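You operate a simulated robot arm through the tools that you are given. There is no shell and no other tool.

You are at the controls of a simulated robot arm. One attempt, no reset.

Task
Shut the red lever, bleed the line to 0 and turn the regulator to 0.
Fine: shut the yellow lever; after the bleed release its plug and stand it in its rest.

It is judged by the outcome, as a careful person would: the job done as asked, and still so three seconds after it is handed in. It fails if anything else is knocked over, pushed out of place, dropped, spilled or broken.

Robot
A 6-joint arm with a three-finger gripper, fixed in place. Base frame: the origin is on the floor under the middle of its stand, x ahead of it, y to its left, z up. Readings come in m, degrees, newtons and seconds.
It reaches about 1.213 m from its shoulder. Its first joint turns from -166.0 to 166.0 degrees. Payload 4.89 kg.
Tool frame: the origin (TCP) lies between the finger pads and is the grasp point; the fingertips stand 0.03 m ahead of it; z points along the fingers, y is the line along which they close. The gripper opens to 0.164 m; its body begins 0.125 m behind the TCP.
Orientation is told as [roll, pitch, yaw] about the base's x, y, z axes, in that order, counted from this pose: with the fingers straight down and closing along the base's y, the tool's x points along the base's -x, its y along +y and its z along -z.

Tools
- The arm moves only by the tool step_arm. Its argument "plan" is a list of rows, each a list of 3 entries, a list of its own where there are three numbers: the gripper command, from -1 (fully open) to 1 (shut), values between in proportion, then the shift along the base's x, y, z in m, then the turn, a rotation vector about the base's x, y, z in degrees. In form: [[fingers, [tx, ty, tz], [ax, ay, az]], ...]. A call has 1 to 20 rows; each row is the pose to reach, as a shift and turn from the pose commanded when the call began. Each row takes 0.2 s and may step no farther than 0.05 m and 8.6 degrees from the row before; otherwise, or with a gripper value out of range, the whole call is refused. A pose out of reach is approached as far as the arm can. The call stops where the force on the tool passes 70 N (or 10 N more than at its start, if that is more) or the arm is blocked; 0.2 s more then pass. The fingers move at their own pace (about 0.108 m/s each) and stop on an object; they squeeze with about 38 N. The grip force told is the motor's: it shows also when the fingers shut on nothing. Time passes only in rows, and 0.2 s behind the last, so rows that repeat a pose let the fingers close. The reply holds the time, the measured pose of the TCP, the force on the tool along the base axes, the opening and the grip force, in the units named above and with some noise, with the torque about the TCP (base axes, N m) and any sound that the robot's microphone picked up.
- Cameras (640 x 400 px; columns grow to the right, rows downward): "scene" is fixed at [0.2202, 0.6515, 1.4888]; the picture's right is [-0.79, -0.61, 0.00], its down [-0.35, 0.45, -0.82] and it looks along [0.50, -0.65, -0.57] (base axes); focal length 338 px, centre (320, 200). "wrist" rides on the gripper at [0.076, -0.002, -0.152] in the tool frame; the picture's right is [0.02, 1.00, 0.00], its down [-0.88, 0.02, -0.47] and it looks along [-0.47, 0.01, 0.88] (tool axes); focal length 247 px, centre (320, 200). There is no depth. A picture from a camera that has moved, and an enlarged one, comes with that camera's place and axes in the base frame and with its lens.
- capture(camera): a new picture of that camera. No time passes.
- move_column(by): moves the trunk up (or, below 0, down) by that many m; the arm rides with it, the base frame stays. It gives what a move gives, with no picture.
- enlarge(camera, box): a new picture of the part [left, top, right, bottom] of that camera's present view, enlarged. No time passes.
- close_job(): hands the job in; it is judged then, once.

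Nothing tells you positions but the pictures and the camera data. Unless the task says otherwise, let go and move clear before handing in.

The tools are called after "Request:" by a JSON object that holds its "op" and its "data". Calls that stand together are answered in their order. step_arm: Moves the arm, as the interface text tells. Its arguments: {"type":"object","properties":{"plan":{"type":"array"}},"required":["plan"]} The other tools are called the same way: move_column (by) moves the trunk up or down; capture (camera) takes a picture; enlarge (camera, box) takes an enlarged picture of a part of a camera's view; close_job () hands the job in.

At the start:

```text
time: 0.0
eef_pos: [0.7108, 0.0167, 1.2111]
tool_rot: [-0.1, -0.1, 0.0]
wrist_force: [-0.1, 0.9, 0.5]
ft_torque: [0.0, 0.0, 0.02]
grip_width: 0.1641
grasp_force: 0.0
trunk travel left (down, up): [-0.175, 0.215]
```

scene: 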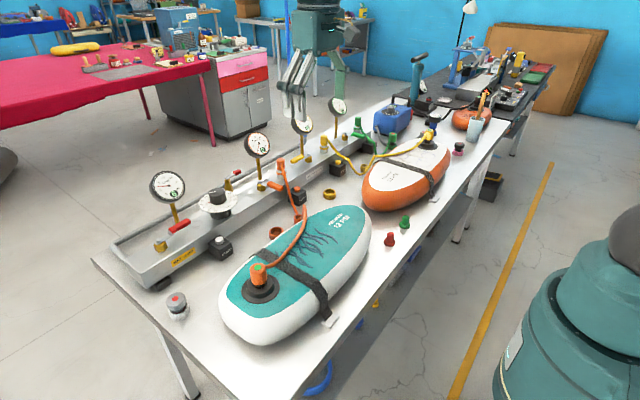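
wrist: 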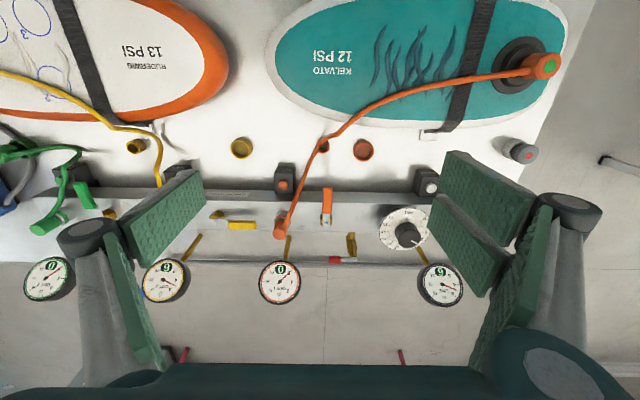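

I see a manifold rail on a table with four gauges, coloured levers (red, yellow, orange), a white regulator dial, hoses to two inflatable boards, and black bleed buttons. I'll look closer before moving.

Request:
{"op": "enlarge", "data": {"camera": "scene", "box": [100, 120, 300, 280]}}

Request:
{"op": "enlarge", "data": {"camera": "scene", "box": [240, 80, 480, 230]}}

Request:
{"op": "enlarge", "data": {"camera": "wrist", "box": [200, 130, 560, 310]}}

Request:
{"op": "enlarge", "data": {"camera": "wrist", "box": [0, 120, 300, 310]}}

```text
2.50 times, centred on (200, 200) of scene
camera zoom: at [0.2202, 0.6515, 1.4888], right [-0.79, -0.61, 0.0], down [-0.35, 0.45, -0.82], along [0.5, -0.65, -0.57], focal length 845 px, centre (620, 200)
```

zoom: 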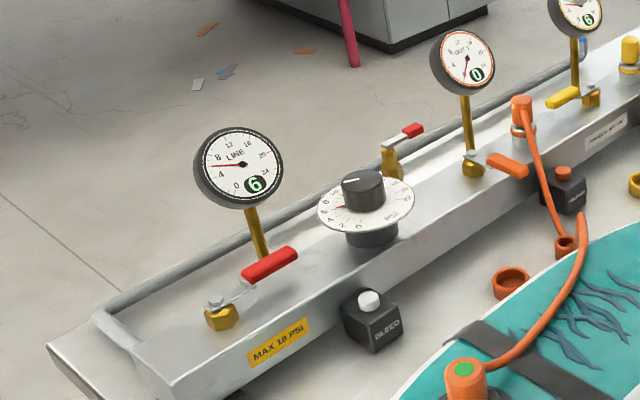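

```text
2.67 times, centred on (360, 155) of scene
camera zoom: at [0.2202, 0.6515, 1.4888], right [-0.79, -0.61, 0.0], down [-0.35, 0.45, -0.82], along [0.5, -0.65, -0.57], focal length 901 px, centre (213, 320)
```

zoom: 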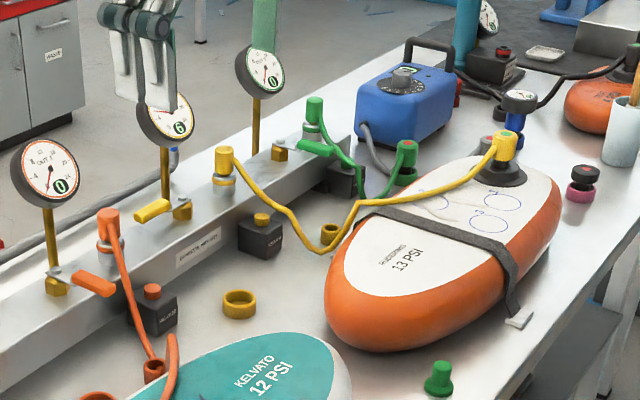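

```text
1.78 times, centred on (380, 220) of wrist
camera zoom: at [0.6319, 0.0157, 1.3639], right [-0.02, 1.0, 0.0], down [0.88, 0.02, 0.47], along [0.47, 0.01, -0.88], focal length 439 px, centre (213, 164)
```

zoom: 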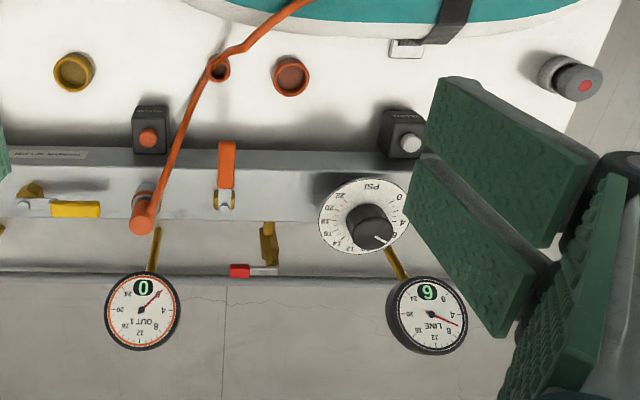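

```text
2.11 times, centred on (150, 215) of wrist
camera zoom: at [0.6319, 0.0157, 1.3639], right [-0.02, 1.0, 0.0], down [0.88, 0.02, 0.47], along [0.47, 0.01, -0.88], focal length 520 px, centre (678, 168)
```

zoom: 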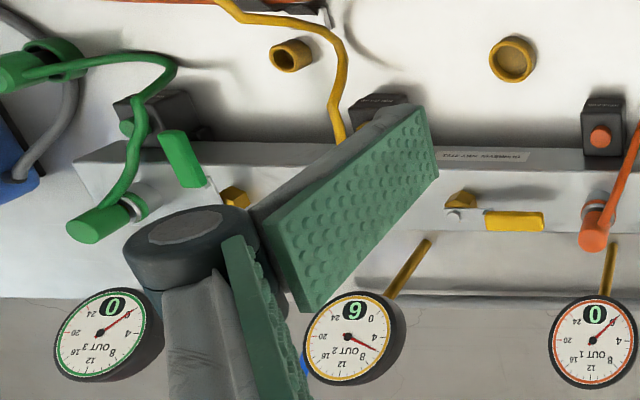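

I see two candidates for "red lever" (a large red handle by the LINE gauge and a small red-tipped one behind the regulator), so I need finer views of these, of the labels and of the rests.

Request:
{"op": "enlarge", "data": {"camera": "scene", "box": [140, 160, 260, 270]}}

Request:
{"op": "enlarge", "data": {"camera": "scene", "box": [300, 115, 400, 215]}}

Request:
{"op": "enlarge", "data": {"camera": "scene", "box": [200, 150, 260, 210]}}

Request:
{"op": "enlarge", "data": {"camera": "scene", "box": [250, 120, 350, 220]}}

Request:
{"op": "enlarge", "data": {"camera": "scene", "box": [400, 100, 500, 180]}}

Request:
{"op": "enlarge", "data": {"camera": "wrist", "box": [100, 110, 260, 210]}}

```text
3.64 times, centred on (200, 215) of scene
camera zoom: at [0.2202, 0.6515, 1.4888], right [-0.79, -0.61, 0.0], down [-0.35, 0.45, -0.82], along [0.5, -0.65, -0.57], focal length 1229 px, centre (756, 146)
```

zoom: 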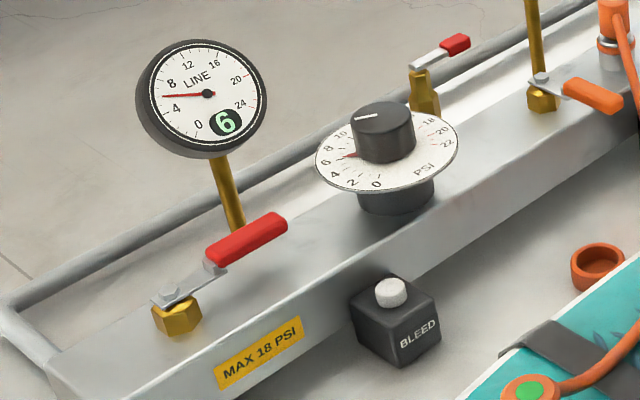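

```text
4.00 times, centred on (350, 165) of scene
camera zoom: at [0.2202, 0.6515, 1.4888], right [-0.79, -0.61, 0.0], down [-0.35, 0.45, -0.82], along [0.5, -0.65, -0.57], focal length 1352 px, centre (200, 340)
```

zoom: 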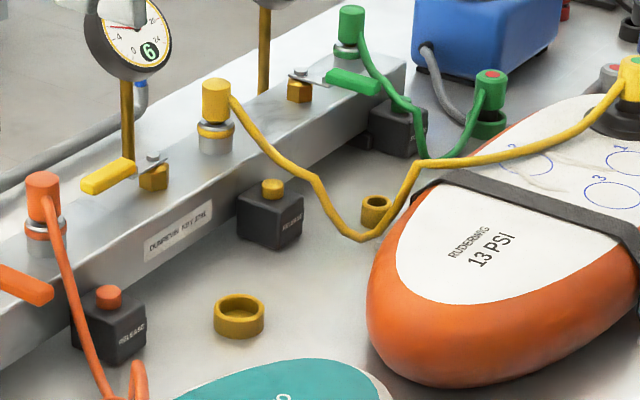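

```text
6.67 times, centred on (230, 180) of scene
camera zoom: at [0.2202, 0.6515, 1.4888], right [-0.79, -0.61, 0.0], down [-0.35, 0.45, -0.82], along [0.5, -0.65, -0.57], focal length 2253 px, centre (920, 333)
```

zoom: 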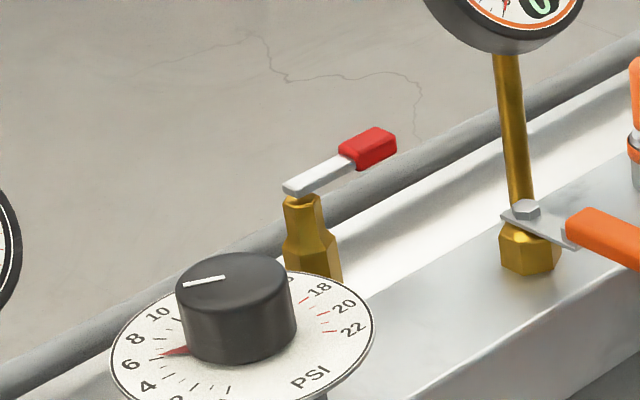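

```text
4.00 times, centred on (300, 170) of scene
camera zoom: at [0.2202, 0.6515, 1.4888], right [-0.79, -0.61, 0.0], down [-0.35, 0.45, -0.82], along [0.5, -0.65, -0.57], focal length 1352 px, centre (400, 320)
```

zoom: 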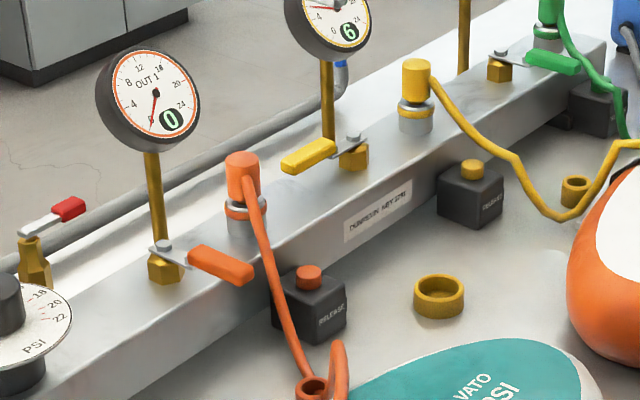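

```text
5.00 times, centred on (450, 140) of scene
camera zoom: at [0.2202, 0.6515, 1.4888], right [-0.79, -0.61, 0.0], down [-0.35, 0.45, -0.82], along [0.5, -0.65, -0.57], focal length 1690 px, centre (-330, 500)
```

zoom: 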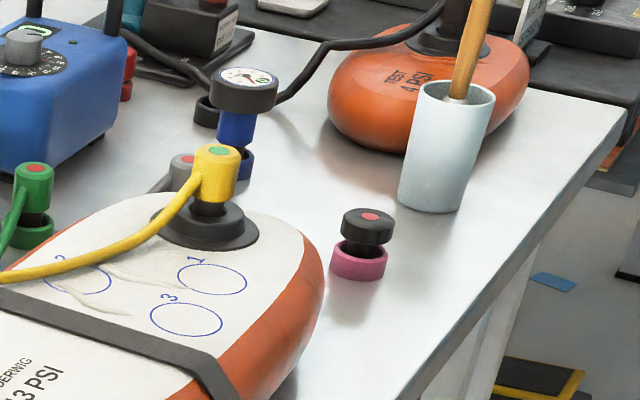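

```text
4.00 times, centred on (180, 160) of wrist
camera zoom: at [0.6319, 0.0157, 1.3639], right [-0.02, 1.0, 0.0], down [0.88, 0.02, 0.47], along [0.47, 0.01, -0.88], focal length 988 px, centre (880, 360)
```

zoom: 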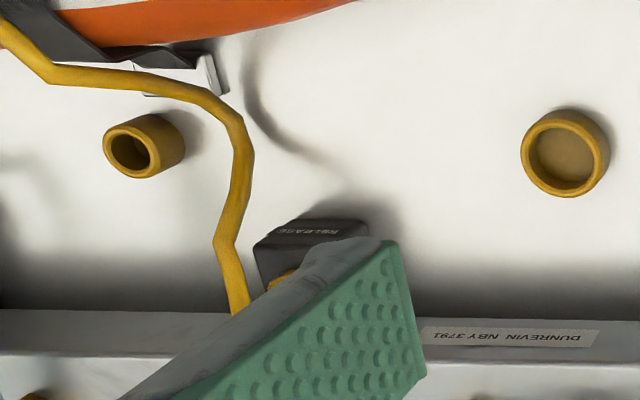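

The large red handle (same design as the orange/yellow/green ones) is the supply lever, and the small red tip looks like a relief valve to leave alone. Shut levers point toward the robot (orange, green), so I'll close the fingers and check the tool shape first.

Request:
{"op": "step_arm", "data": {"plan": [[1, [0, 0, 0], [0, 0, 0]], [1, [0, 0, 0], [0, 0, 0]], [1, [0, 0, 0], [0, 0, 0]], [1, [0, 0, 0], [0, 0, 0]], [1, [0, 0, 0], [0, 0, 0]]]}}

Request:
{"op": "capture", "data": {"camera": "wrist"}}

Request:
{"op": "enlarge", "data": {"camera": "scene", "box": [240, 0, 400, 130]}}

```text
time: 1.2
eef_pos: [0.7092, 0.0172, 1.2122]
tool_rot: [0.0, 0.0, 0.1]
wrist_force: [-0.1, -1.0, 0.3]
ft_torque: [0.0, 0.0, -0.02]
grip_width: 0.0
grasp_force: 38.2
trunk travel left (down, up): [-0.175, 0.215]
```

```text
taken
camera wrist: at [0.6319, 0.0157, 1.3639], right [-0.02, 1.0, 0.0], down [0.88, 0.02, 0.47], along [0.47, 0.01, -0.88], focal length 247 px, centre (320, 200)
```

wrist: 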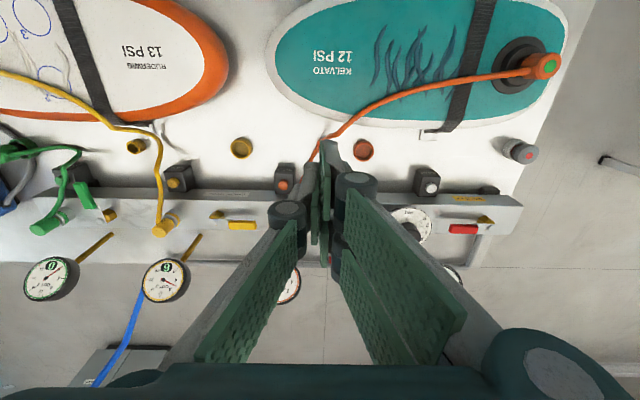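

```text
3.08 times, centred on (320, 65) of scene
camera zoom: at [0.2202, 0.6515, 1.4888], right [-0.79, -0.61, 0.0], down [-0.35, 0.45, -0.82], along [0.5, -0.65, -0.57], focal length 1040 px, centre (320, 615)
```

zoom: 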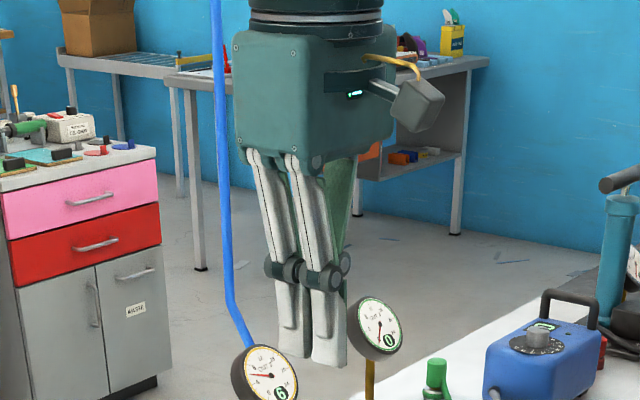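

The gripper has two fingers on +y and one on −y. I place the LINE gauge near (1.03, 0.28, 0.99), the red pivot near (0.946, 0.385, 0.90), the knob near (0.93, 0.20, 0.955) and the bleed button near (0.86, 0.27, 0.87). Next I move above the red lever with fingers open to refine these.

Request:
{"op": "step_arm", "data": {"plan": [[-1, [0.02, 0.045, 0], [0, 0, 0]], [-1, [0.04, 0.09, 0], [0, 0, 0]], [-1, [0.06, 0.135, 0], [0, 0, 0]], [-1, [0.08, 0.18, 0], [0, 0, 0]], [-1, [0.1, 0.225, 0], [0, 0, 0]], [-1, [0.12, 0.27, 0], [0, 0, 0]], [-1, [0.14, 0.31, 0], [0, 0, 0]], [-1, [0.14, 0.31, 0], [0, 0, 0]]]}}

Request:
{"op": "capture", "data": {"camera": "wrist"}}

Request:
{"op": "capture", "data": {"camera": "scene"}}

```text
time: 3.0
eef_pos: [0.8493, 0.3289, 1.2112]
tool_rot: [0.1, 0.0, 0.0]
wrist_force: [0.3, 0.5, -0.8]
ft_torque: [-0.15, 0.13, -0.02]
grip_width: 0.164
grasp_force: 0.1
trunk travel left (down, up): [-0.175, 0.215]
```

```text
taken
camera wrist: at [0.7728, 0.3273, 1.3632], right [-0.02, 1.0, 0.0], down [0.88, 0.02, 0.47], along [0.47, 0.01, -0.88], focal length 247 px, centre (320, 200)
```

wrist: 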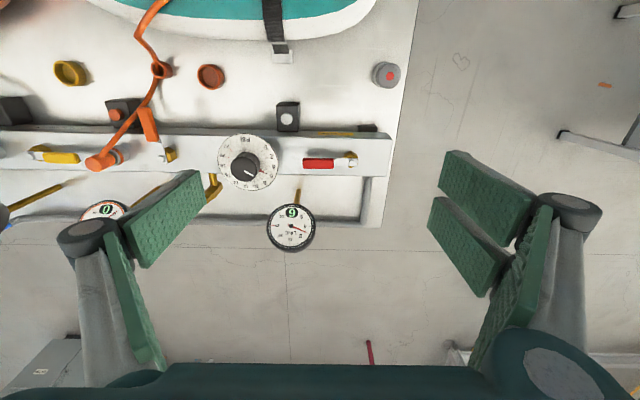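

```text
taken
```

scene: 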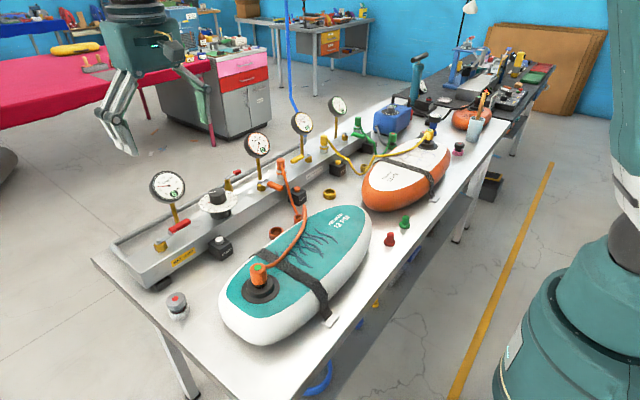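

Request:
{"op": "enlarge", "data": {"camera": "wrist", "box": [200, 80, 400, 260]}}

Request:
{"op": "enlarge", "data": {"camera": "wrist", "box": [0, 40, 240, 240]}}

```text
2.22 times, centred on (300, 170) of wrist
camera zoom: at [0.7728, 0.3273, 1.3632], right [-0.02, 1.0, 0.0], down [0.88, 0.02, 0.47], along [0.47, 0.01, -0.88], focal length 549 px, centre (364, 267)
```

zoom: 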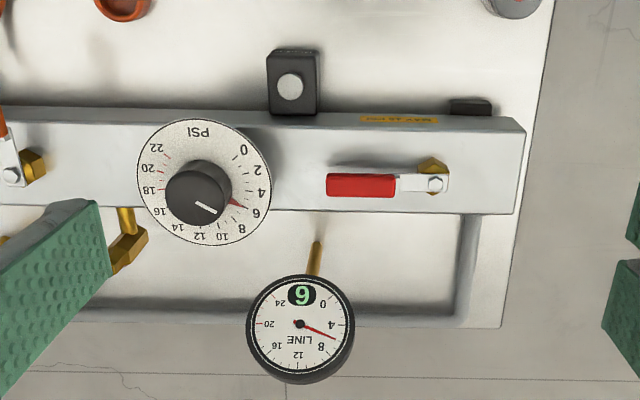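

```text
2.00 times, centred on (120, 140) of wrist
camera zoom: at [0.7728, 0.3273, 1.3632], right [-0.02, 1.0, 0.0], down [0.88, 0.02, 0.47], along [0.47, 0.01, -0.88], focal length 494 px, centre (720, 320)
```

zoom: 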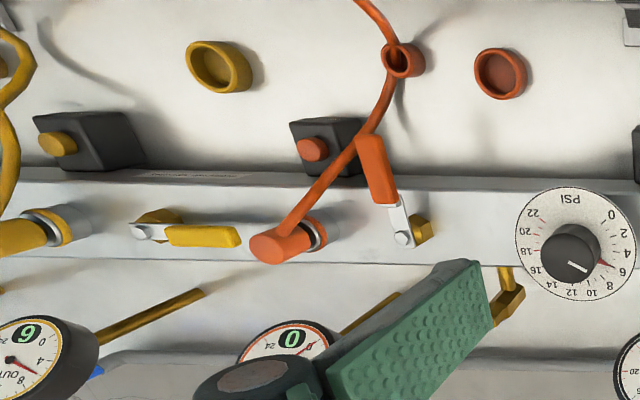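

The red lever pivot comes out at about (0.927, 0.392, 0.916), with its handle running to y≈0.298 along the rail. I'll yaw +90° so the single finger sits on the far side, and hover above the handle before straddling it.

Request:
{"op": "step_arm", "data": {"plan": [[0.15, [0.008, 0, -0.008], [0, 0, 8.2]], [0.15, [0.016, 0, -0.016], [0, 0, 16.4]], [0.15, [0.024, 0, -0.024], [0, 0, 24.6]], [0.15, [0.032, 0, -0.032], [0, 0, 32.8]], [0.15, [0.04, 0, -0.04], [0, 0, 41]], [0.15, [0.048, 0, -0.048], [0, 0, 49.2]], [0.15, [0.056, 0, -0.056], [0, 0, 57.4]], [0.15, [0.064, 0, -0.064], [0, 0, 65.6]], [0.15, [0.072, 0, -0.072], [0, 0, 73.8]], [0.15, [0.08, 0, -0.08], [0, 0, 82]], [0.15, [0.085, 0, -0.09], [0, 0, 90]], [0.15, [0.085, 0, -0.09], [0, 0, 90]]]}}

Request:
{"op": "capture", "data": {"camera": "wrist"}}

Request:
{"op": "enlarge", "data": {"camera": "scene", "box": [80, 80, 280, 280]}}

```text
time: 5.6
eef_pos: [0.9341, 0.3279, 1.1212]
tool_rot: [-0.1, 0.0, 90.1]
wrist_force: [0.1, 0.0, 0.3]
ft_torque: [-0.03, 0.02, -0.01]
grip_width: 0.0694
grasp_force: 0.1
trunk travel left (down, up): [-0.175, 0.215]
```

```text
taken
camera wrist: at [0.9354, 0.2509, 1.2735], right [-1.0, -0.02, 0.0], down [-0.02, 0.88, 0.47], along [-0.01, 0.47, -0.88], focal length 247 px, centre (320, 200)
```

wrist: 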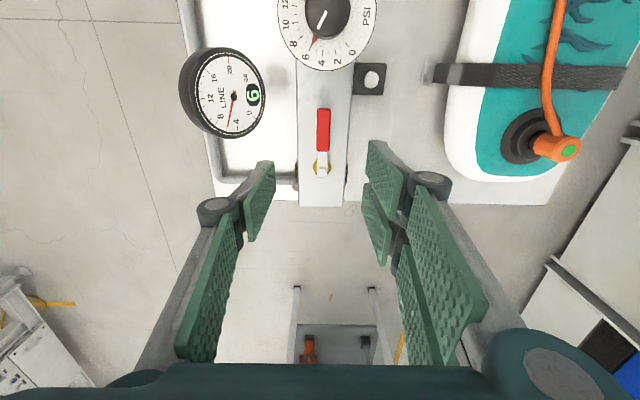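

```text
2.00 times, centred on (180, 180) of scene
camera zoom: at [0.2202, 0.6515, 1.4888], right [-0.79, -0.61, 0.0], down [-0.35, 0.45, -0.82], along [0.5, -0.65, -0.57], focal length 676 px, centre (600, 240)
```

zoom: 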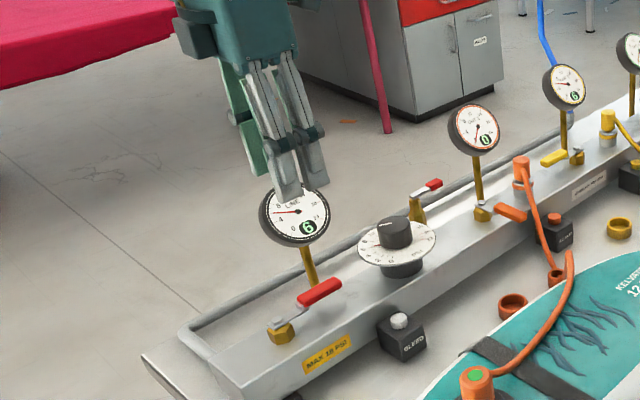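

The handle lies at x≈0.929, y 0.30–0.357, centred between the fingers with the gauge clear of the far finger. I'll descend to straddle it, with the tips about 1.5 cm above the rail.

Request:
{"op": "step_arm", "data": {"plan": [[0.15, [-0.002, 0.003, -0.04], [0, 0, 0]], [0.15, [-0.002, 0.003, -0.08], [0, 0, 0]], [0.15, [-0.002, 0.003, -0.12], [0, 0, 0]], [0.15, [-0.002, 0.003, -0.15], [0, 0, 0]], [0.15, [-0.002, 0.003, -0.175], [0, 0, 0]]]}}

Request:
{"op": "capture", "data": {"camera": "wrist"}}

Request:
{"op": "enlarge", "data": {"camera": "scene", "box": [110, 140, 250, 280]}}

```text
time: 6.8
eef_pos: [0.9322, 0.3294, 0.9466]
tool_rot: [0.0, 0.0, 90.0]
wrist_force: [0.6, 0.4, 0.5]
ft_torque: [0.04, -0.07, 0.02]
grip_width: 0.0701
grasp_force: 0.0
trunk travel left (down, up): [-0.175, 0.215]
```

```text
taken
camera wrist: at [0.9326, 0.2535, 1.0986], right [-1.0, -0.02, 0.0], down [-0.02, 0.88, 0.47], along [-0.01, 0.47, -0.88], focal length 247 px, centre (320, 200)
```

wrist: 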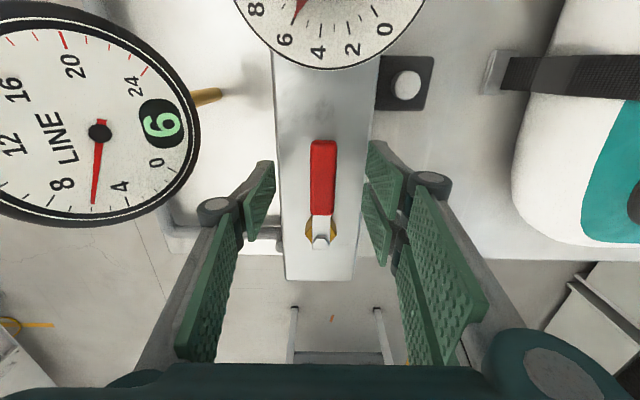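

```text
2.86 times, centred on (180, 210) of scene
camera zoom: at [0.2202, 0.6515, 1.4888], right [-0.79, -0.61, 0.0], down [-0.35, 0.45, -0.82], along [0.5, -0.65, -0.57], focal length 966 px, centre (720, 171)
```

zoom: 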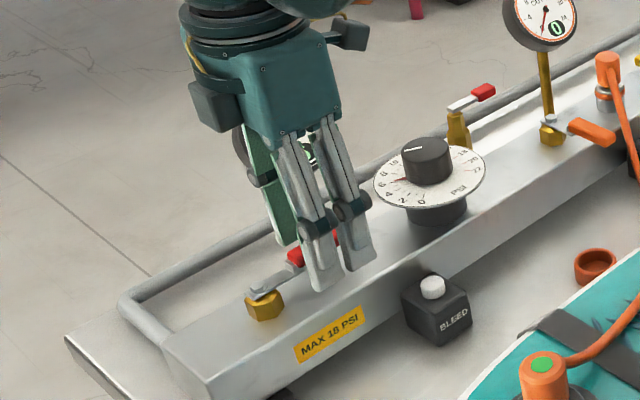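

The fingers straddle the red handle, and the tips need about 2 cm more depth. I'll go down and narrow the gap.

Request:
{"op": "step_arm", "data": {"plan": [[0.15, [0, 0, -0.012], [0, 0, 0]], [0.3, [-0.002, 0, -0.021], [0, 0, 0]], [0.5, [-0.003, 0, -0.021], [0, 0, 0]], [0.5, [-0.003, 0, -0.021], [0, 0, 0]]]}}

Request:
{"op": "capture", "data": {"camera": "wrist"}}

```text
time: 7.8
eef_pos: [0.9286, 0.3306, 0.925]
tool_rot: [0.0, 0.0, 89.9]
wrist_force: [0.2, -1.3, -0.1]
ft_torque: [-0.02, 0.0, 0.0]
grip_width: 0.0412
grasp_force: 0.0
trunk travel left (down, up): [-0.175, 0.215]
```

```text
taken
camera wrist: at [0.9296, 0.254, 1.0776], right [-1.0, -0.02, 0.0], down [-0.02, 0.88, 0.47], along [-0.01, 0.47, -0.88], focal length 247 px, centre (320, 200)
```

wrist: 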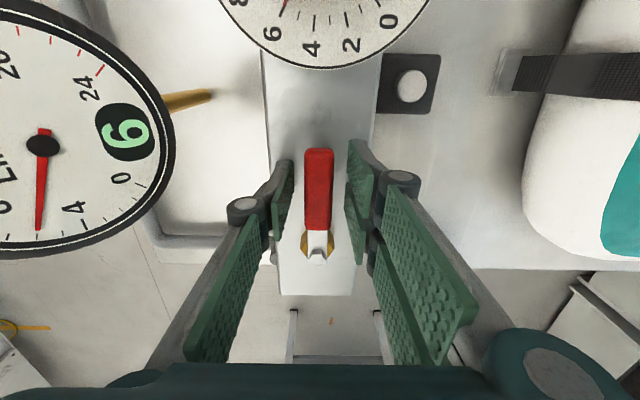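

The handle is centred between the fingers. I now sweep it around the pivot toward the robot, first half way, watching the force.

Request:
{"op": "step_arm", "data": {"plan": [[0.5, [-0.006, 0, 0], [0, 0, 0]], [0.5, [-0.0145, 0.001, 0], [0, 0, -5]], [0.5, [-0.0211, 0.0032, 0], [0, 0, -12]], [0.5, [-0.0283, 0.0067, 0], [0, 0, -20]], [0.5, [-0.0349, 0.0112, 0], [0, 0, -28]], [0.5, [-0.0409, 0.0166, 0], [0, 0, -36]], [0.5, [-0.0461, 0.0227, 0], [0, 0, -44]]]}}

Request:
{"op": "capture", "data": {"camera": "wrist"}}

```text
time: 9.4
eef_pos: [0.8832, 0.3528, 0.926]
tool_rot: [0.0, 0.0, 46.0]
wrist_force: [0.3, 0.6, 0.5]
ft_torque: [-0.01, -0.01, -0.04]
grip_width: 0.0413
grasp_force: 0.3
trunk travel left (down, up): [-0.175, 0.215]
```

```text
taken
camera wrist: at [0.8301, 0.2973, 1.078], right [-0.73, 0.68, 0.0], down [0.6, 0.65, 0.47], along [0.32, 0.35, -0.88], focal length 247 px, centre (320, 200)
```

wrist: 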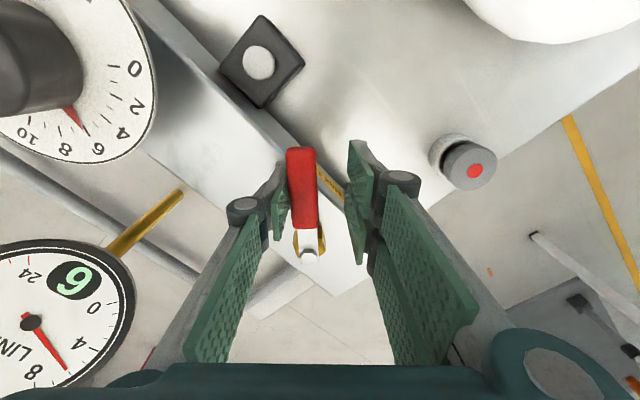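

The lever follows freely with no load. I'll continue to the full 90°.

Request:
{"op": "step_arm", "data": {"plan": [[0.5, [-0.0042, 0.0068, 0], [0, 0, -8]], [0.5, [-0.0074, 0.0142, 0], [0, 0, -16]], [0.5, [-0.0096, 0.0218, 0], [0, 0, -24]], [0.5, [-0.0107, 0.0297, 0], [0, 0, -32]], [0.5, [-0.0107, 0.0377, 0], [0, 0, -40]], [0.5, [-0.01, 0.0437, 0], [0, 0, -46]], [0.5, [-0.01, 0.0437, 0], [0, 0, -46]]]}}

Request:
{"op": "capture", "data": {"camera": "wrist"}}

Request:
{"op": "enlarge", "data": {"camera": "scene", "box": [110, 140, 250, 280]}}

```text
time: 11.0
eef_pos: [0.8732, 0.3963, 0.9252]
tool_rot: [0.0, 0.0, -0.1]
wrist_force: [-0.5, 0.1, -0.2]
ft_torque: [0.01, 0.0, 0.01]
grip_width: 0.0411
grasp_force: 0.1
trunk travel left (down, up): [-0.175, 0.215]
```

```text
taken
camera wrist: at [0.7959, 0.3952, 1.0779], right [-0.02, 1.0, 0.0], down [0.88, 0.02, 0.47], along [0.47, 0.01, -0.88], focal length 247 px, centre (320, 200)
```

wrist: 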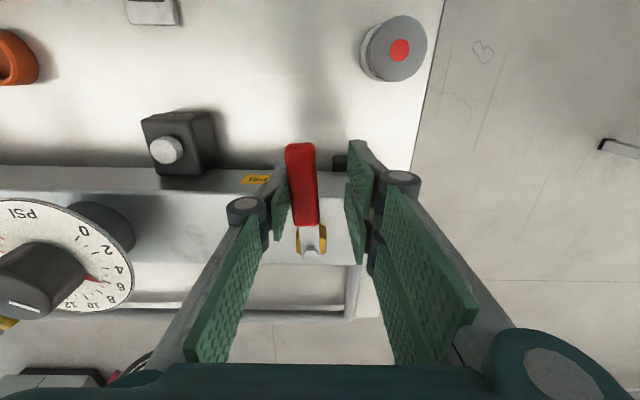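

```text
2.86 times, centred on (180, 210) of scene
camera zoom: at [0.2202, 0.6515, 1.4888], right [-0.79, -0.61, 0.0], down [-0.35, 0.45, -0.82], along [0.5, -0.65, -0.57], focal length 966 px, centre (720, 171)
```

zoom: 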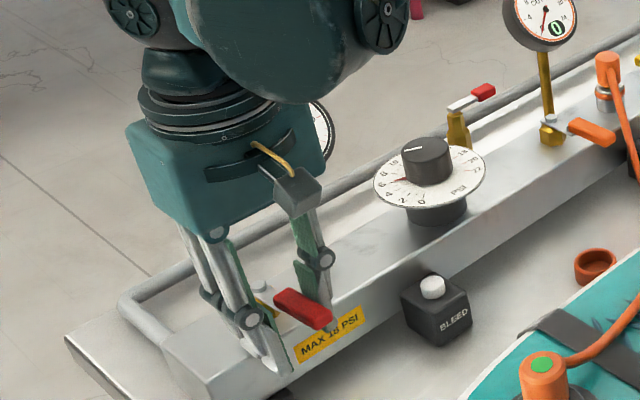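

The red lever is nearly across the rail, perhaps a few degrees short. I'll nudge it on in small steps to feel for the stop.

Request:
{"op": "step_arm", "data": {"plan": [[0.5, [0, 0.003, 0], [0, 0, 0]], [0.5, [0, 0.006, 0], [0, 0, 0]], [0.5, [0, 0.006, 0], [0, 0, 0]]]}}

Request:
{"op": "enlarge", "data": {"camera": "wrist", "box": [220, 100, 420, 280]}}

```text
time: 11.8
eef_pos: [0.8738, 0.4015, 0.9251]
tool_rot: [0.0, 0.0, -0.1]
wrist_force: [-1.0, -2.1, 0.1]
ft_torque: [0.02, 0.02, -0.01]
grip_width: 0.0422
grasp_force: 1.6
trunk travel left (down, up): [-0.175, 0.215]
```

```text
2.22 times, centred on (320, 190) of wrist
camera zoom: at [0.7959, 0.401, 1.078], right [-0.02, 1.0, 0.0], down [0.88, 0.02, 0.47], along [0.47, 0.01, -0.88], focal length 549 px, centre (320, 222)
```

zoom: 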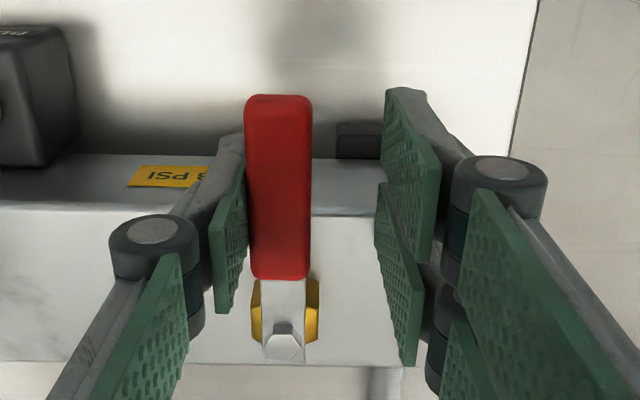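

Request:
{"op": "step_arm", "data": {"plan": [[0.5, [0, 0.003, 0], [0, 0, 0]], [0.5, [0, 0.005, 0], [0, 0, 0]], [0.5, [0, 0.005, 0], [0, 0, 0]]]}}

Request:
{"op": "enlarge", "data": {"camera": "wrist", "box": [220, 100, 420, 280]}}

```text
time: 12.6
eef_pos: [0.8733, 0.4066, 0.9267]
tool_rot: [0.0, 0.0, -0.1]
wrist_force: [-3.1, -19.0, -4.3]
ft_torque: [0.03, 0.06, -0.27]
grip_width: 0.0487
grasp_force: 9.2
trunk travel left (down, up): [-0.175, 0.215]
```

```text
2.22 times, centred on (320, 190) of wrist
camera zoom: at [0.7959, 0.4049, 1.078], right [-0.02, 1.0, 0.0], down [0.88, 0.02, 0.47], along [0.47, 0.01, -0.88], focal length 549 px, centre (320, 222)
```

zoom: 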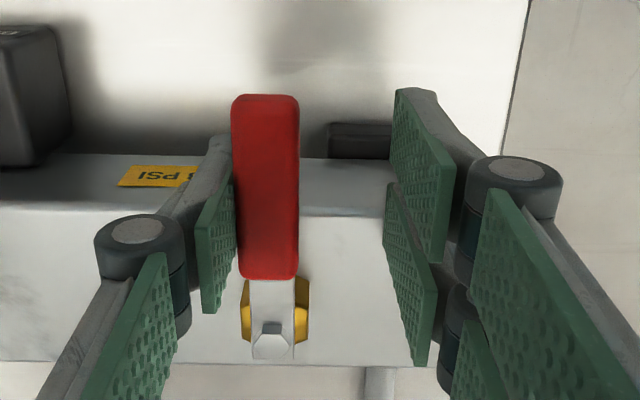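

The lever met its stop at 19 N and stands square across the rail, so red is shut. I'll back off, open, rise clear and check the gauges, then go look over the yellow lever.

Request:
{"op": "step_arm", "data": {"plan": [[0.5, [0, -0.012, 0], [0, 0, 0]], [0.2, [0, -0.014, 0.0], [0, 0, 0]], [0.2, [0, -0.014, 0.04], [0, 0, 0]], [0.0, [0, -0.014, 0.09], [0, 0, 0]], [-0.5, [0, -0.014, 0.14], [0, 0, 0]], [-1, [-0.01, -0.04, 0.19], [0, 0, 0]], [-1, [-0.02, -0.09, 0.23], [0, 0, 0]], [-1, [-0.03, -0.14, 0.26], [0, 0, 0]]]}}

Request:
{"op": "enlarge", "data": {"camera": "scene", "box": [110, 120, 290, 280]}}

Request:
{"op": "capture", "data": {"camera": "wrist"}}

```text
refused: row 6 steps farther than a row can; nothing moved
```

```text
2.50 times, centred on (200, 200) of scene
camera zoom: at [0.2202, 0.6515, 1.4888], right [-0.79, -0.61, 0.0], down [-0.35, 0.45, -0.82], along [0.5, -0.65, -0.57], focal length 845 px, centre (620, 200)
```

zoom: 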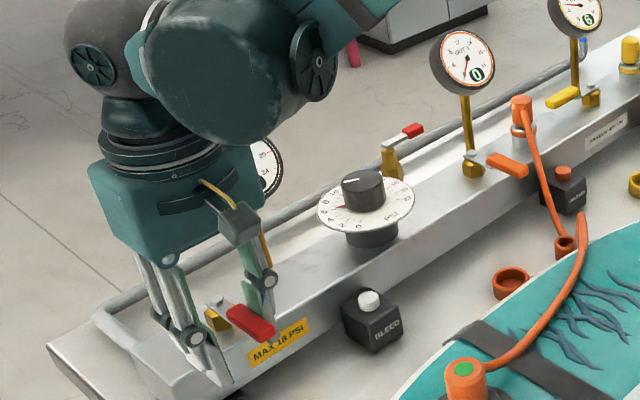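

```text
taken
camera wrist: at [0.7959, 0.4049, 1.078], right [-0.02, 1.0, 0.0], down [0.88, 0.02, 0.47], along [0.47, 0.01, -0.88], focal length 247 px, centre (320, 200)
```

wrist: 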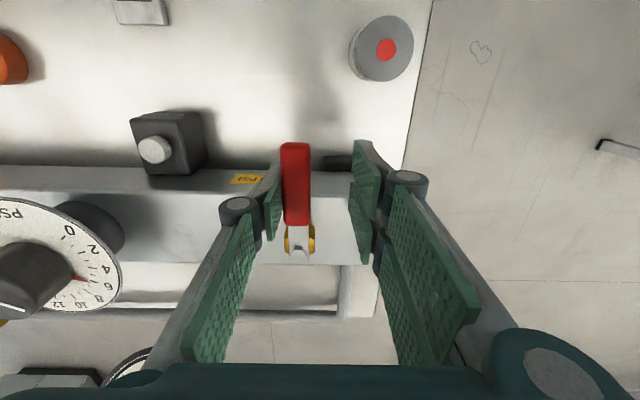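

The plan was refused because one row stepped too far, so nothing moved. I'll resend it with smaller steps.

Request:
{"op": "step_arm", "data": {"plan": [[0.5, [0, -0.012, 0], [0, 0, 0]], [0.2, [0, -0.014, 0.0], [0, 0, 0]], [0.2, [0, -0.014, 0.04], [0, 0, 0]], [0.0, [0, -0.014, 0.085], [0, 0, 0]], [-0.5, [0, -0.014, 0.13], [0, 0, 0]], [-1, [-0.01, -0.035, 0.17], [0, 0, 0]], [-1, [-0.02, -0.07, 0.2], [0, 0, 0]], [-1, [-0.03, -0.11, 0.225], [0, 0, 0]], [-1, [-0.03, -0.155, 0.245], [0, 0, 0]], [-1, [-0.03, -0.2, 0.265], [0, 0, 0]], [-1, [-0.03, -0.248, 0.265], [0, 0, 0]], [-1, [-0.03, -0.296, 0.265], [0, 0, 0]], [-1, [-0.03, -0.344, 0.265], [0, 0, 0]], [-1, [-0.03, -0.392, 0.265], [0, 0, 0]], [-1, [-0.03, -0.44, 0.265], [0, 0, 0]], [-1, [-0.03, -0.488, 0.265], [0, 0, 0]], [-1, [-0.03, -0.488, 0.265], [0, 0, 0]]]}}

Request:
{"op": "enlarge", "data": {"camera": "scene", "box": [110, 120, 290, 280]}}

Request:
{"op": "capture", "data": {"camera": "wrist"}}

```text
time: 16.2
eef_pos: [0.8428, -0.0817, 1.1903]
tool_rot: [0.0, 0.0, 0.0]
wrist_force: [-0.1, -0.2, 0.4]
ft_torque: [0.08, -0.01, 0.04]
grip_width: 0.1637
grasp_force: 0.1
trunk travel left (down, up): [-0.175, 0.215]
```

```text
2.50 times, centred on (200, 200) of scene
camera zoom: at [0.2202, 0.6515, 1.4888], right [-0.79, -0.61, 0.0], down [-0.35, 0.45, -0.82], along [0.5, -0.65, -0.57], focal length 845 px, centre (620, 200)
```

zoom: 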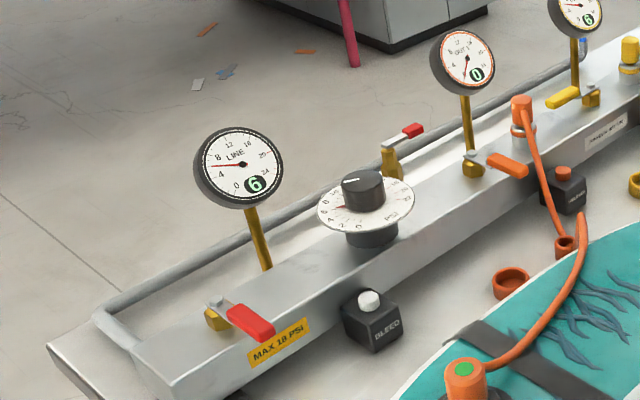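

```text
taken
camera wrist: at [0.7653, -0.0824, 1.3432], right [-0.02, 1.0, 0.0], down [0.88, 0.02, 0.47], along [0.47, 0.01, -0.88], focal length 247 px, centre (320, 200)
```

wrist: 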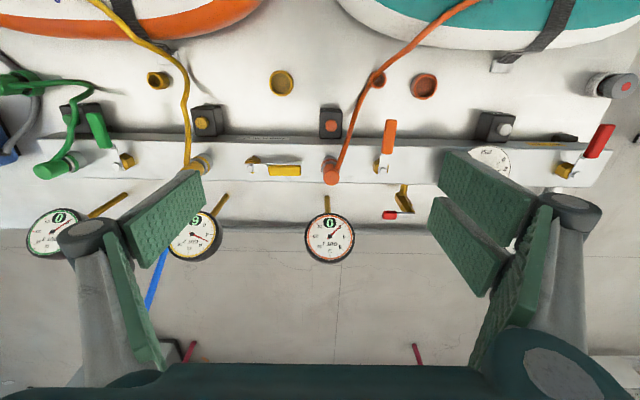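

Red is across the rail like the other shut levers, and LINE holds at 6. Now I measure the yellow group closely.

Request:
{"op": "enlarge", "data": {"camera": "wrist", "box": [140, 50, 340, 270]}}

Request:
{"op": "enlarge", "data": {"camera": "wrist", "box": [0, 40, 220, 200]}}

Request:
{"op": "enlarge", "data": {"camera": "scene", "box": [280, 110, 400, 210]}}

```text
1.82 times, centred on (240, 160) of wrist
camera zoom: at [0.7653, -0.0824, 1.3432], right [-0.02, 1.0, 0.0], down [0.88, 0.02, 0.47], along [0.47, 0.01, -0.88], focal length 449 px, centre (466, 273)
```

zoom: 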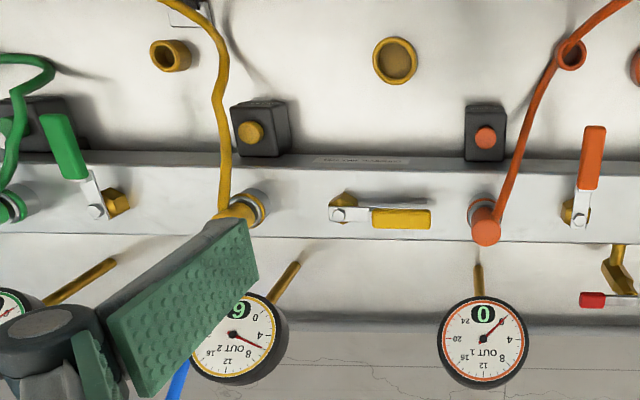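

```text
2.50 times, centred on (110, 120) of wrist
camera zoom: at [0.7653, -0.0824, 1.3432], right [-0.02, 1.0, 0.0], down [0.88, 0.02, 0.47], along [0.47, 0.01, -0.88], focal length 617 px, centre (845, 400)
```

zoom: 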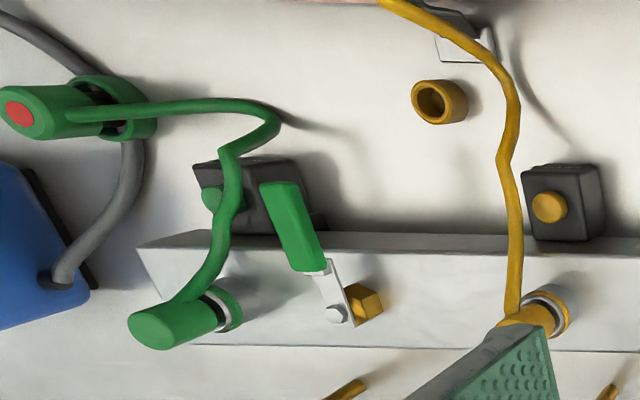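

```text
4.00 times, centred on (340, 160) of scene
camera zoom: at [0.2202, 0.6515, 1.4888], right [-0.79, -0.61, 0.0], down [-0.35, 0.45, -0.82], along [0.5, -0.65, -0.57], focal length 1352 px, centre (240, 360)
```

zoom: 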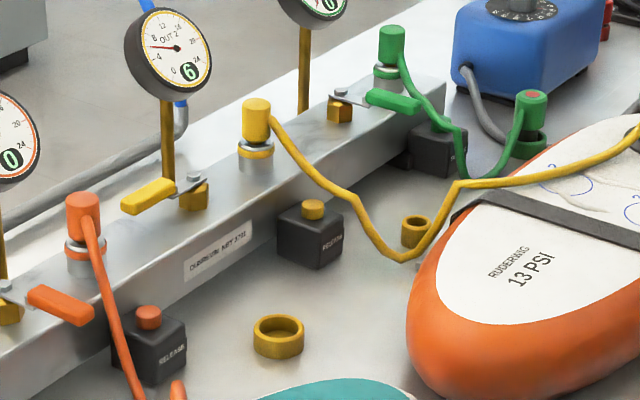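

The yellow pivot is near (0.928, −0.205, 0.917), with the handle from y≈−0.175 to −0.114. It needs the mirrored sweep, so I'll yaw −90° (two fingers on the far side) and hover above the handle.

Request:
{"op": "step_arm", "data": {"plan": [[0.15, [0.008, -0.006, -0.008], [0, 0, -8.2]], [0.15, [0.016, -0.012, -0.016], [0, 0, -16.4]], [0.15, [0.024, -0.018, -0.024], [0, 0, -24.6]], [0.15, [0.032, -0.025, -0.032], [0, 0, -32.8]], [0.15, [0.04, -0.031, -0.04], [0, 0, -41]], [0.15, [0.048, -0.037, -0.048], [0, 0, -49.2]], [0.15, [0.056, -0.043, -0.056], [0, 0, -57.4]], [0.15, [0.064, -0.05, -0.064], [0, 0, -65.6]], [0.15, [0.072, -0.056, -0.072], [0, 0, -73.8]], [0.15, [0.08, -0.062, -0.08], [0, 0, -82]], [0.15, [0.087, -0.068, -0.09], [0, 0, -90]], [0.15, [0.087, -0.068, -0.09], [0, 0, -90]]]}}

Request:
{"op": "capture", "data": {"camera": "wrist"}}

Request:
{"op": "enlarge", "data": {"camera": "scene", "box": [220, 60, 400, 220]}}

```text
time: 18.8
eef_pos: [0.9309, -0.1489, 1.1015]
tool_rot: [-0.1, 0.2, -90.1]
wrist_force: [0.5, 0.5, -0.5]
ft_torque: [0.0, 0.06, 0.02]
grip_width: 0.0698
grasp_force: 0.1
trunk travel left (down, up): [-0.175, 0.215]
```

```text
taken
camera wrist: at [0.9279, -0.0721, 1.2522], right [1.0, 0.02, 0.0], down [0.02, -0.88, 0.47], along [0.01, -0.47, -0.88], focal length 247 px, centre (320, 200)
```

wrist: 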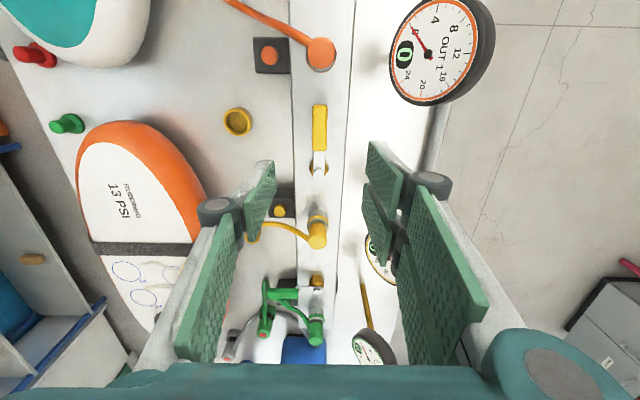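

```text
2.50 times, centred on (310, 140) of scene
camera zoom: at [0.2202, 0.6515, 1.4888], right [-0.79, -0.61, 0.0], down [-0.35, 0.45, -0.82], along [0.5, -0.65, -0.57], focal length 845 px, centre (345, 350)
```

zoom: 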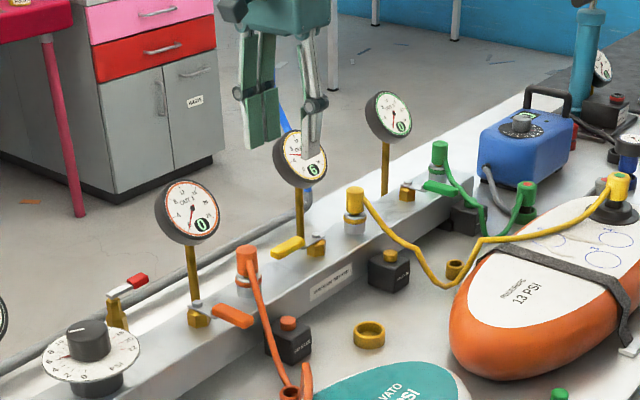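

The handle is centred between the fingers at x≈0.929 and nothing lies under the tips except the rail. I'll descend and narrow the gap.

Request:
{"op": "step_arm", "data": {"plan": [[0.15, [-0.001, 0, -0.04], [0, 0, 0]], [0.15, [-0.001, 0, -0.08], [0, 0, 0]], [0.15, [-0.001, 0, -0.12], [0, 0, 0]], [0.15, [-0.001, 0, -0.15], [0, 0, 0]], [0.15, [-0.001, 0, -0.165], [0, 0, 0]], [0.3, [-0.001, 0, -0.1765], [0, 0, 0]], [0.5, [-0.001, 0, -0.1765], [0, 0, 0]], [0.5, [-0.001, 0, -0.1765], [0, 0, 0]]]}}

Request:
{"op": "capture", "data": {"camera": "wrist"}}

Request:
{"op": "enlarge", "data": {"camera": "scene", "box": [220, 60, 400, 220]}}

```text
time: 20.6
eef_pos: [0.9304, -0.1476, 0.9253]
tool_rot: [0.0, 0.0, -90.0]
wrist_force: [1.1, 0.0, 7.5]
ft_torque: [0.02, -0.05, 0.0]
grip_width: 0.0394
grasp_force: 0.0
trunk travel left (down, up): [-0.175, 0.215]
```

```text
taken
camera wrist: at [0.9268, -0.0715, 1.0768], right [1.0, 0.02, 0.0], down [0.02, -0.88, 0.47], along [0.01, -0.47, -0.88], focal length 247 px, centre (320, 200)
```

wrist: 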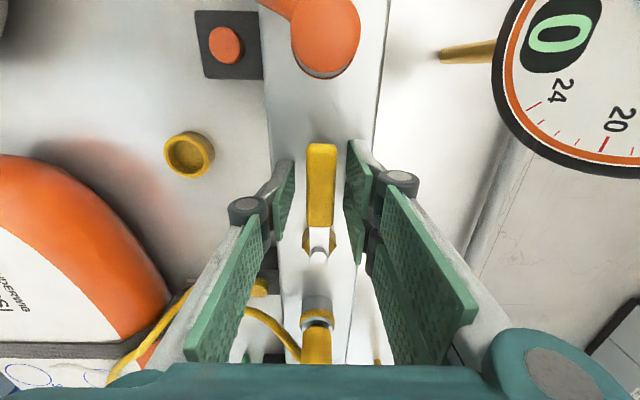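

```text
2.50 times, centred on (310, 140) of scene
camera zoom: at [0.2202, 0.6515, 1.4888], right [-0.79, -0.61, 0.0], down [-0.35, 0.45, -0.82], along [0.5, -0.65, -0.57], focal length 845 px, centre (345, 350)
```

zoom: 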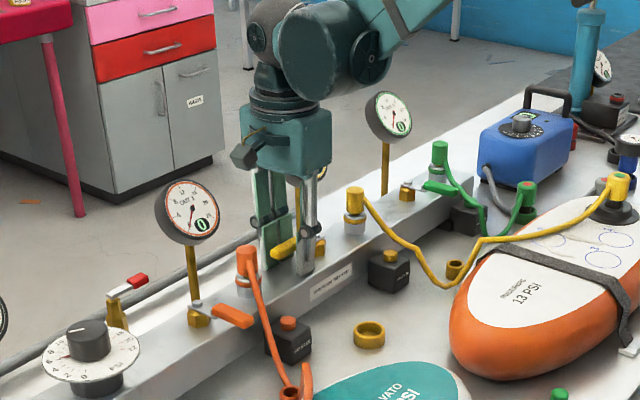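

The readings show a small upward force of 7.5 N, so something may be touching lightly. I'll raise a few millimetres and recheck before sweeping.

Request:
{"op": "step_arm", "data": {"plan": [[0.5, [0, 0.002, 0.004], [0, 0, 0]], [0.5, [0, 0.002, 0.004], [0, 0, 0]]]}}

Request:
{"op": "enlarge", "data": {"camera": "wrist", "box": [220, 120, 420, 300]}}

```text
time: 21.2
eef_pos: [0.9296, -0.146, 0.928]
tool_rot: [-0.1, 0.0, -90.1]
wrist_force: [-0.5, -0.3, 0.0]
ft_torque: [-0.01, -0.03, -0.02]
grip_width: 0.0409
grasp_force: 0.1
trunk travel left (down, up): [-0.175, 0.215]
```

```text
2.22 times, centred on (320, 210) of wrist
camera zoom: at [0.9268, -0.0696, 1.0805], right [1.0, 0.02, 0.0], down [0.02, -0.88, 0.47], along [0.01, -0.47, -0.88], focal length 549 px, centre (320, 178)
```

zoom: 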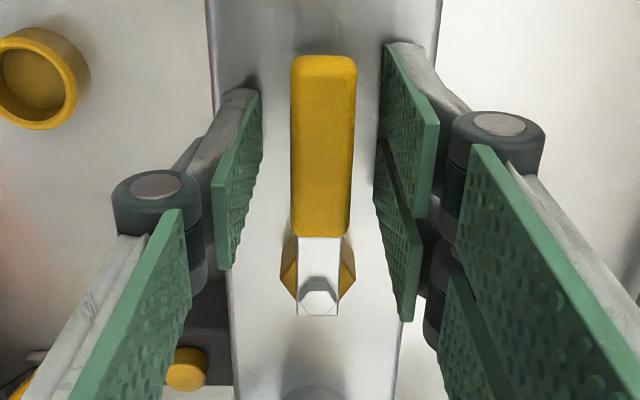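

The contact is gone at this height, so the tips had just brushed the rail. I'll now sweep the yellow lever toward the robot.

Request:
{"op": "step_arm", "data": {"plan": [[0.5, [-0.0066, 0, 0], [0, 0, 0]], [0.5, [-0.0156, -0.0011, 0], [0, 0, 5]], [0.5, [-0.0222, -0.0033, 0], [0, 0, 12]], [0.5, [-0.0295, -0.0068, 0], [0, 0, 20]], [0.5, [-0.0362, -0.0114, 0], [0, 0, 28]], [0.5, [-0.0422, -0.0168, 0], [0, 0, 36]], [0.5, [-0.0474, -0.0229, 0], [0, 0, 44]], [0.5, [-0.0517, -0.0298, 0], [0, 0, 52]], [0.5, [-0.055, -0.0372, 0], [0, 0, 60]], [0.5, [-0.0572, -0.0449, 0], [0, 0, 68]], [0.5, [-0.0583, -0.0529, 0], [0, 0, 76]], [0.5, [-0.0583, -0.0609, 0], [0, 0, 84]], [0.5, [-0.0576, -0.067, 0], [0, 0, 90]], [0.5, [-0.0576, -0.067, 0], [0, 0, 90]]]}}

Request:
{"op": "capture", "data": {"camera": "wrist"}}

Request:
{"op": "enlarge", "data": {"camera": "scene", "box": [220, 60, 400, 220]}}

```text
time: 24.2
eef_pos: [0.8723, -0.2139, 0.9279]
tool_rot: [0.0, 0.0, 0.0]
wrist_force: [0.4, 0.4, 0.5]
ft_torque: [-0.02, -0.05, -0.01]
grip_width: 0.0413
grasp_force: 0.0
trunk travel left (down, up): [-0.175, 0.215]
```

```text
taken
camera wrist: at [0.7944, -0.2153, 1.0803], right [-0.02, 1.0, 0.0], down [0.88, 0.02, 0.47], along [0.47, 0.01, -0.88], focal length 247 px, centre (320, 200)
```

wrist: 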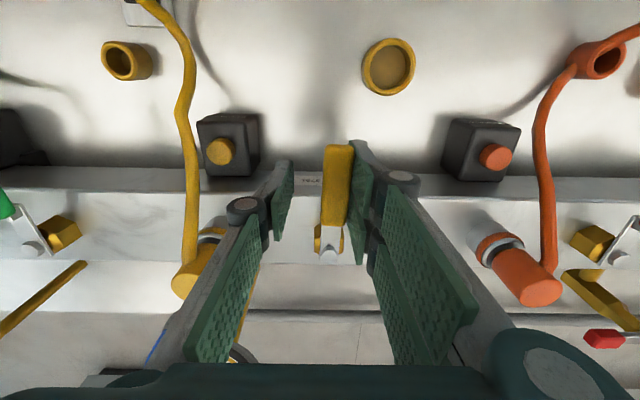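

```text
2.50 times, centred on (310, 140) of scene
camera zoom: at [0.2202, 0.6515, 1.4888], right [-0.79, -0.61, 0.0], down [-0.35, 0.45, -0.82], along [0.5, -0.65, -0.57], focal length 845 px, centre (345, 350)
```

zoom: 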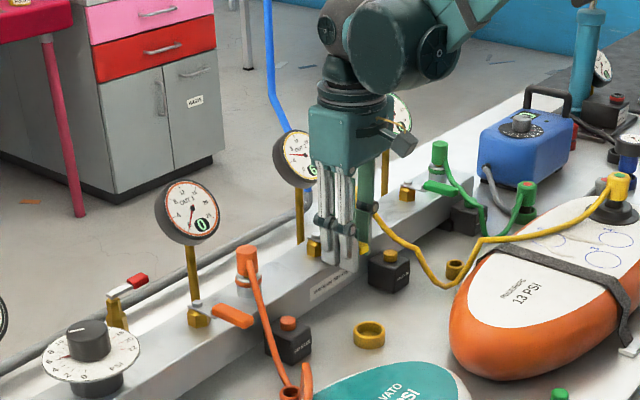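

Yellow is nearly across the rail. I'll nudge it on in small steps until it meets its stop, as I did with red.

Request:
{"op": "step_arm", "data": {"plan": [[0.5, [0, -0.004, 0], [0, 0, 0]], [0.5, [0, -0.007, 0], [0, 0, 0]], [0.5, [0, -0.01, 0], [0, 0, 0]], [0.5, [0, -0.01, 0], [0, 0, 0]]]}}

Request:
{"op": "enlarge", "data": {"camera": "wrist", "box": [220, 100, 420, 280]}}

```text
time: 25.2
eef_pos: [0.8717, -0.2228, 0.9277]
tool_rot: [0.0, 0.0, 0.0]
wrist_force: [-5.0, 24.3, -5.8]
ft_torque: [-0.05, 0.05, 0.41]
grip_width: 0.0506
grasp_force: 12.1
trunk travel left (down, up): [-0.175, 0.215]
```

```text
2.22 times, centred on (320, 190) of wrist
camera zoom: at [0.7942, -0.2235, 1.0803], right [-0.02, 1.0, 0.0], down [0.88, 0.02, 0.47], along [0.47, 0.01, -0.88], focal length 549 px, centre (320, 222)
```

zoom: 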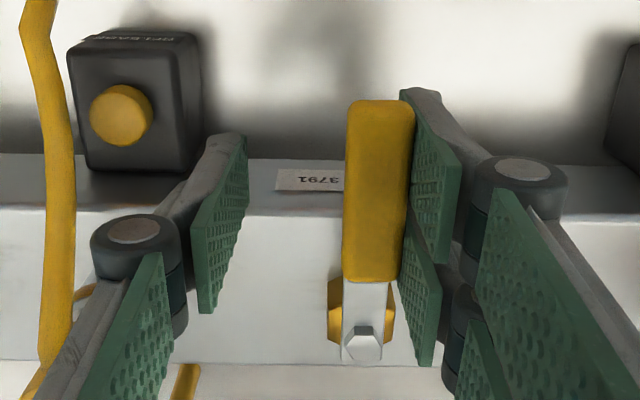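

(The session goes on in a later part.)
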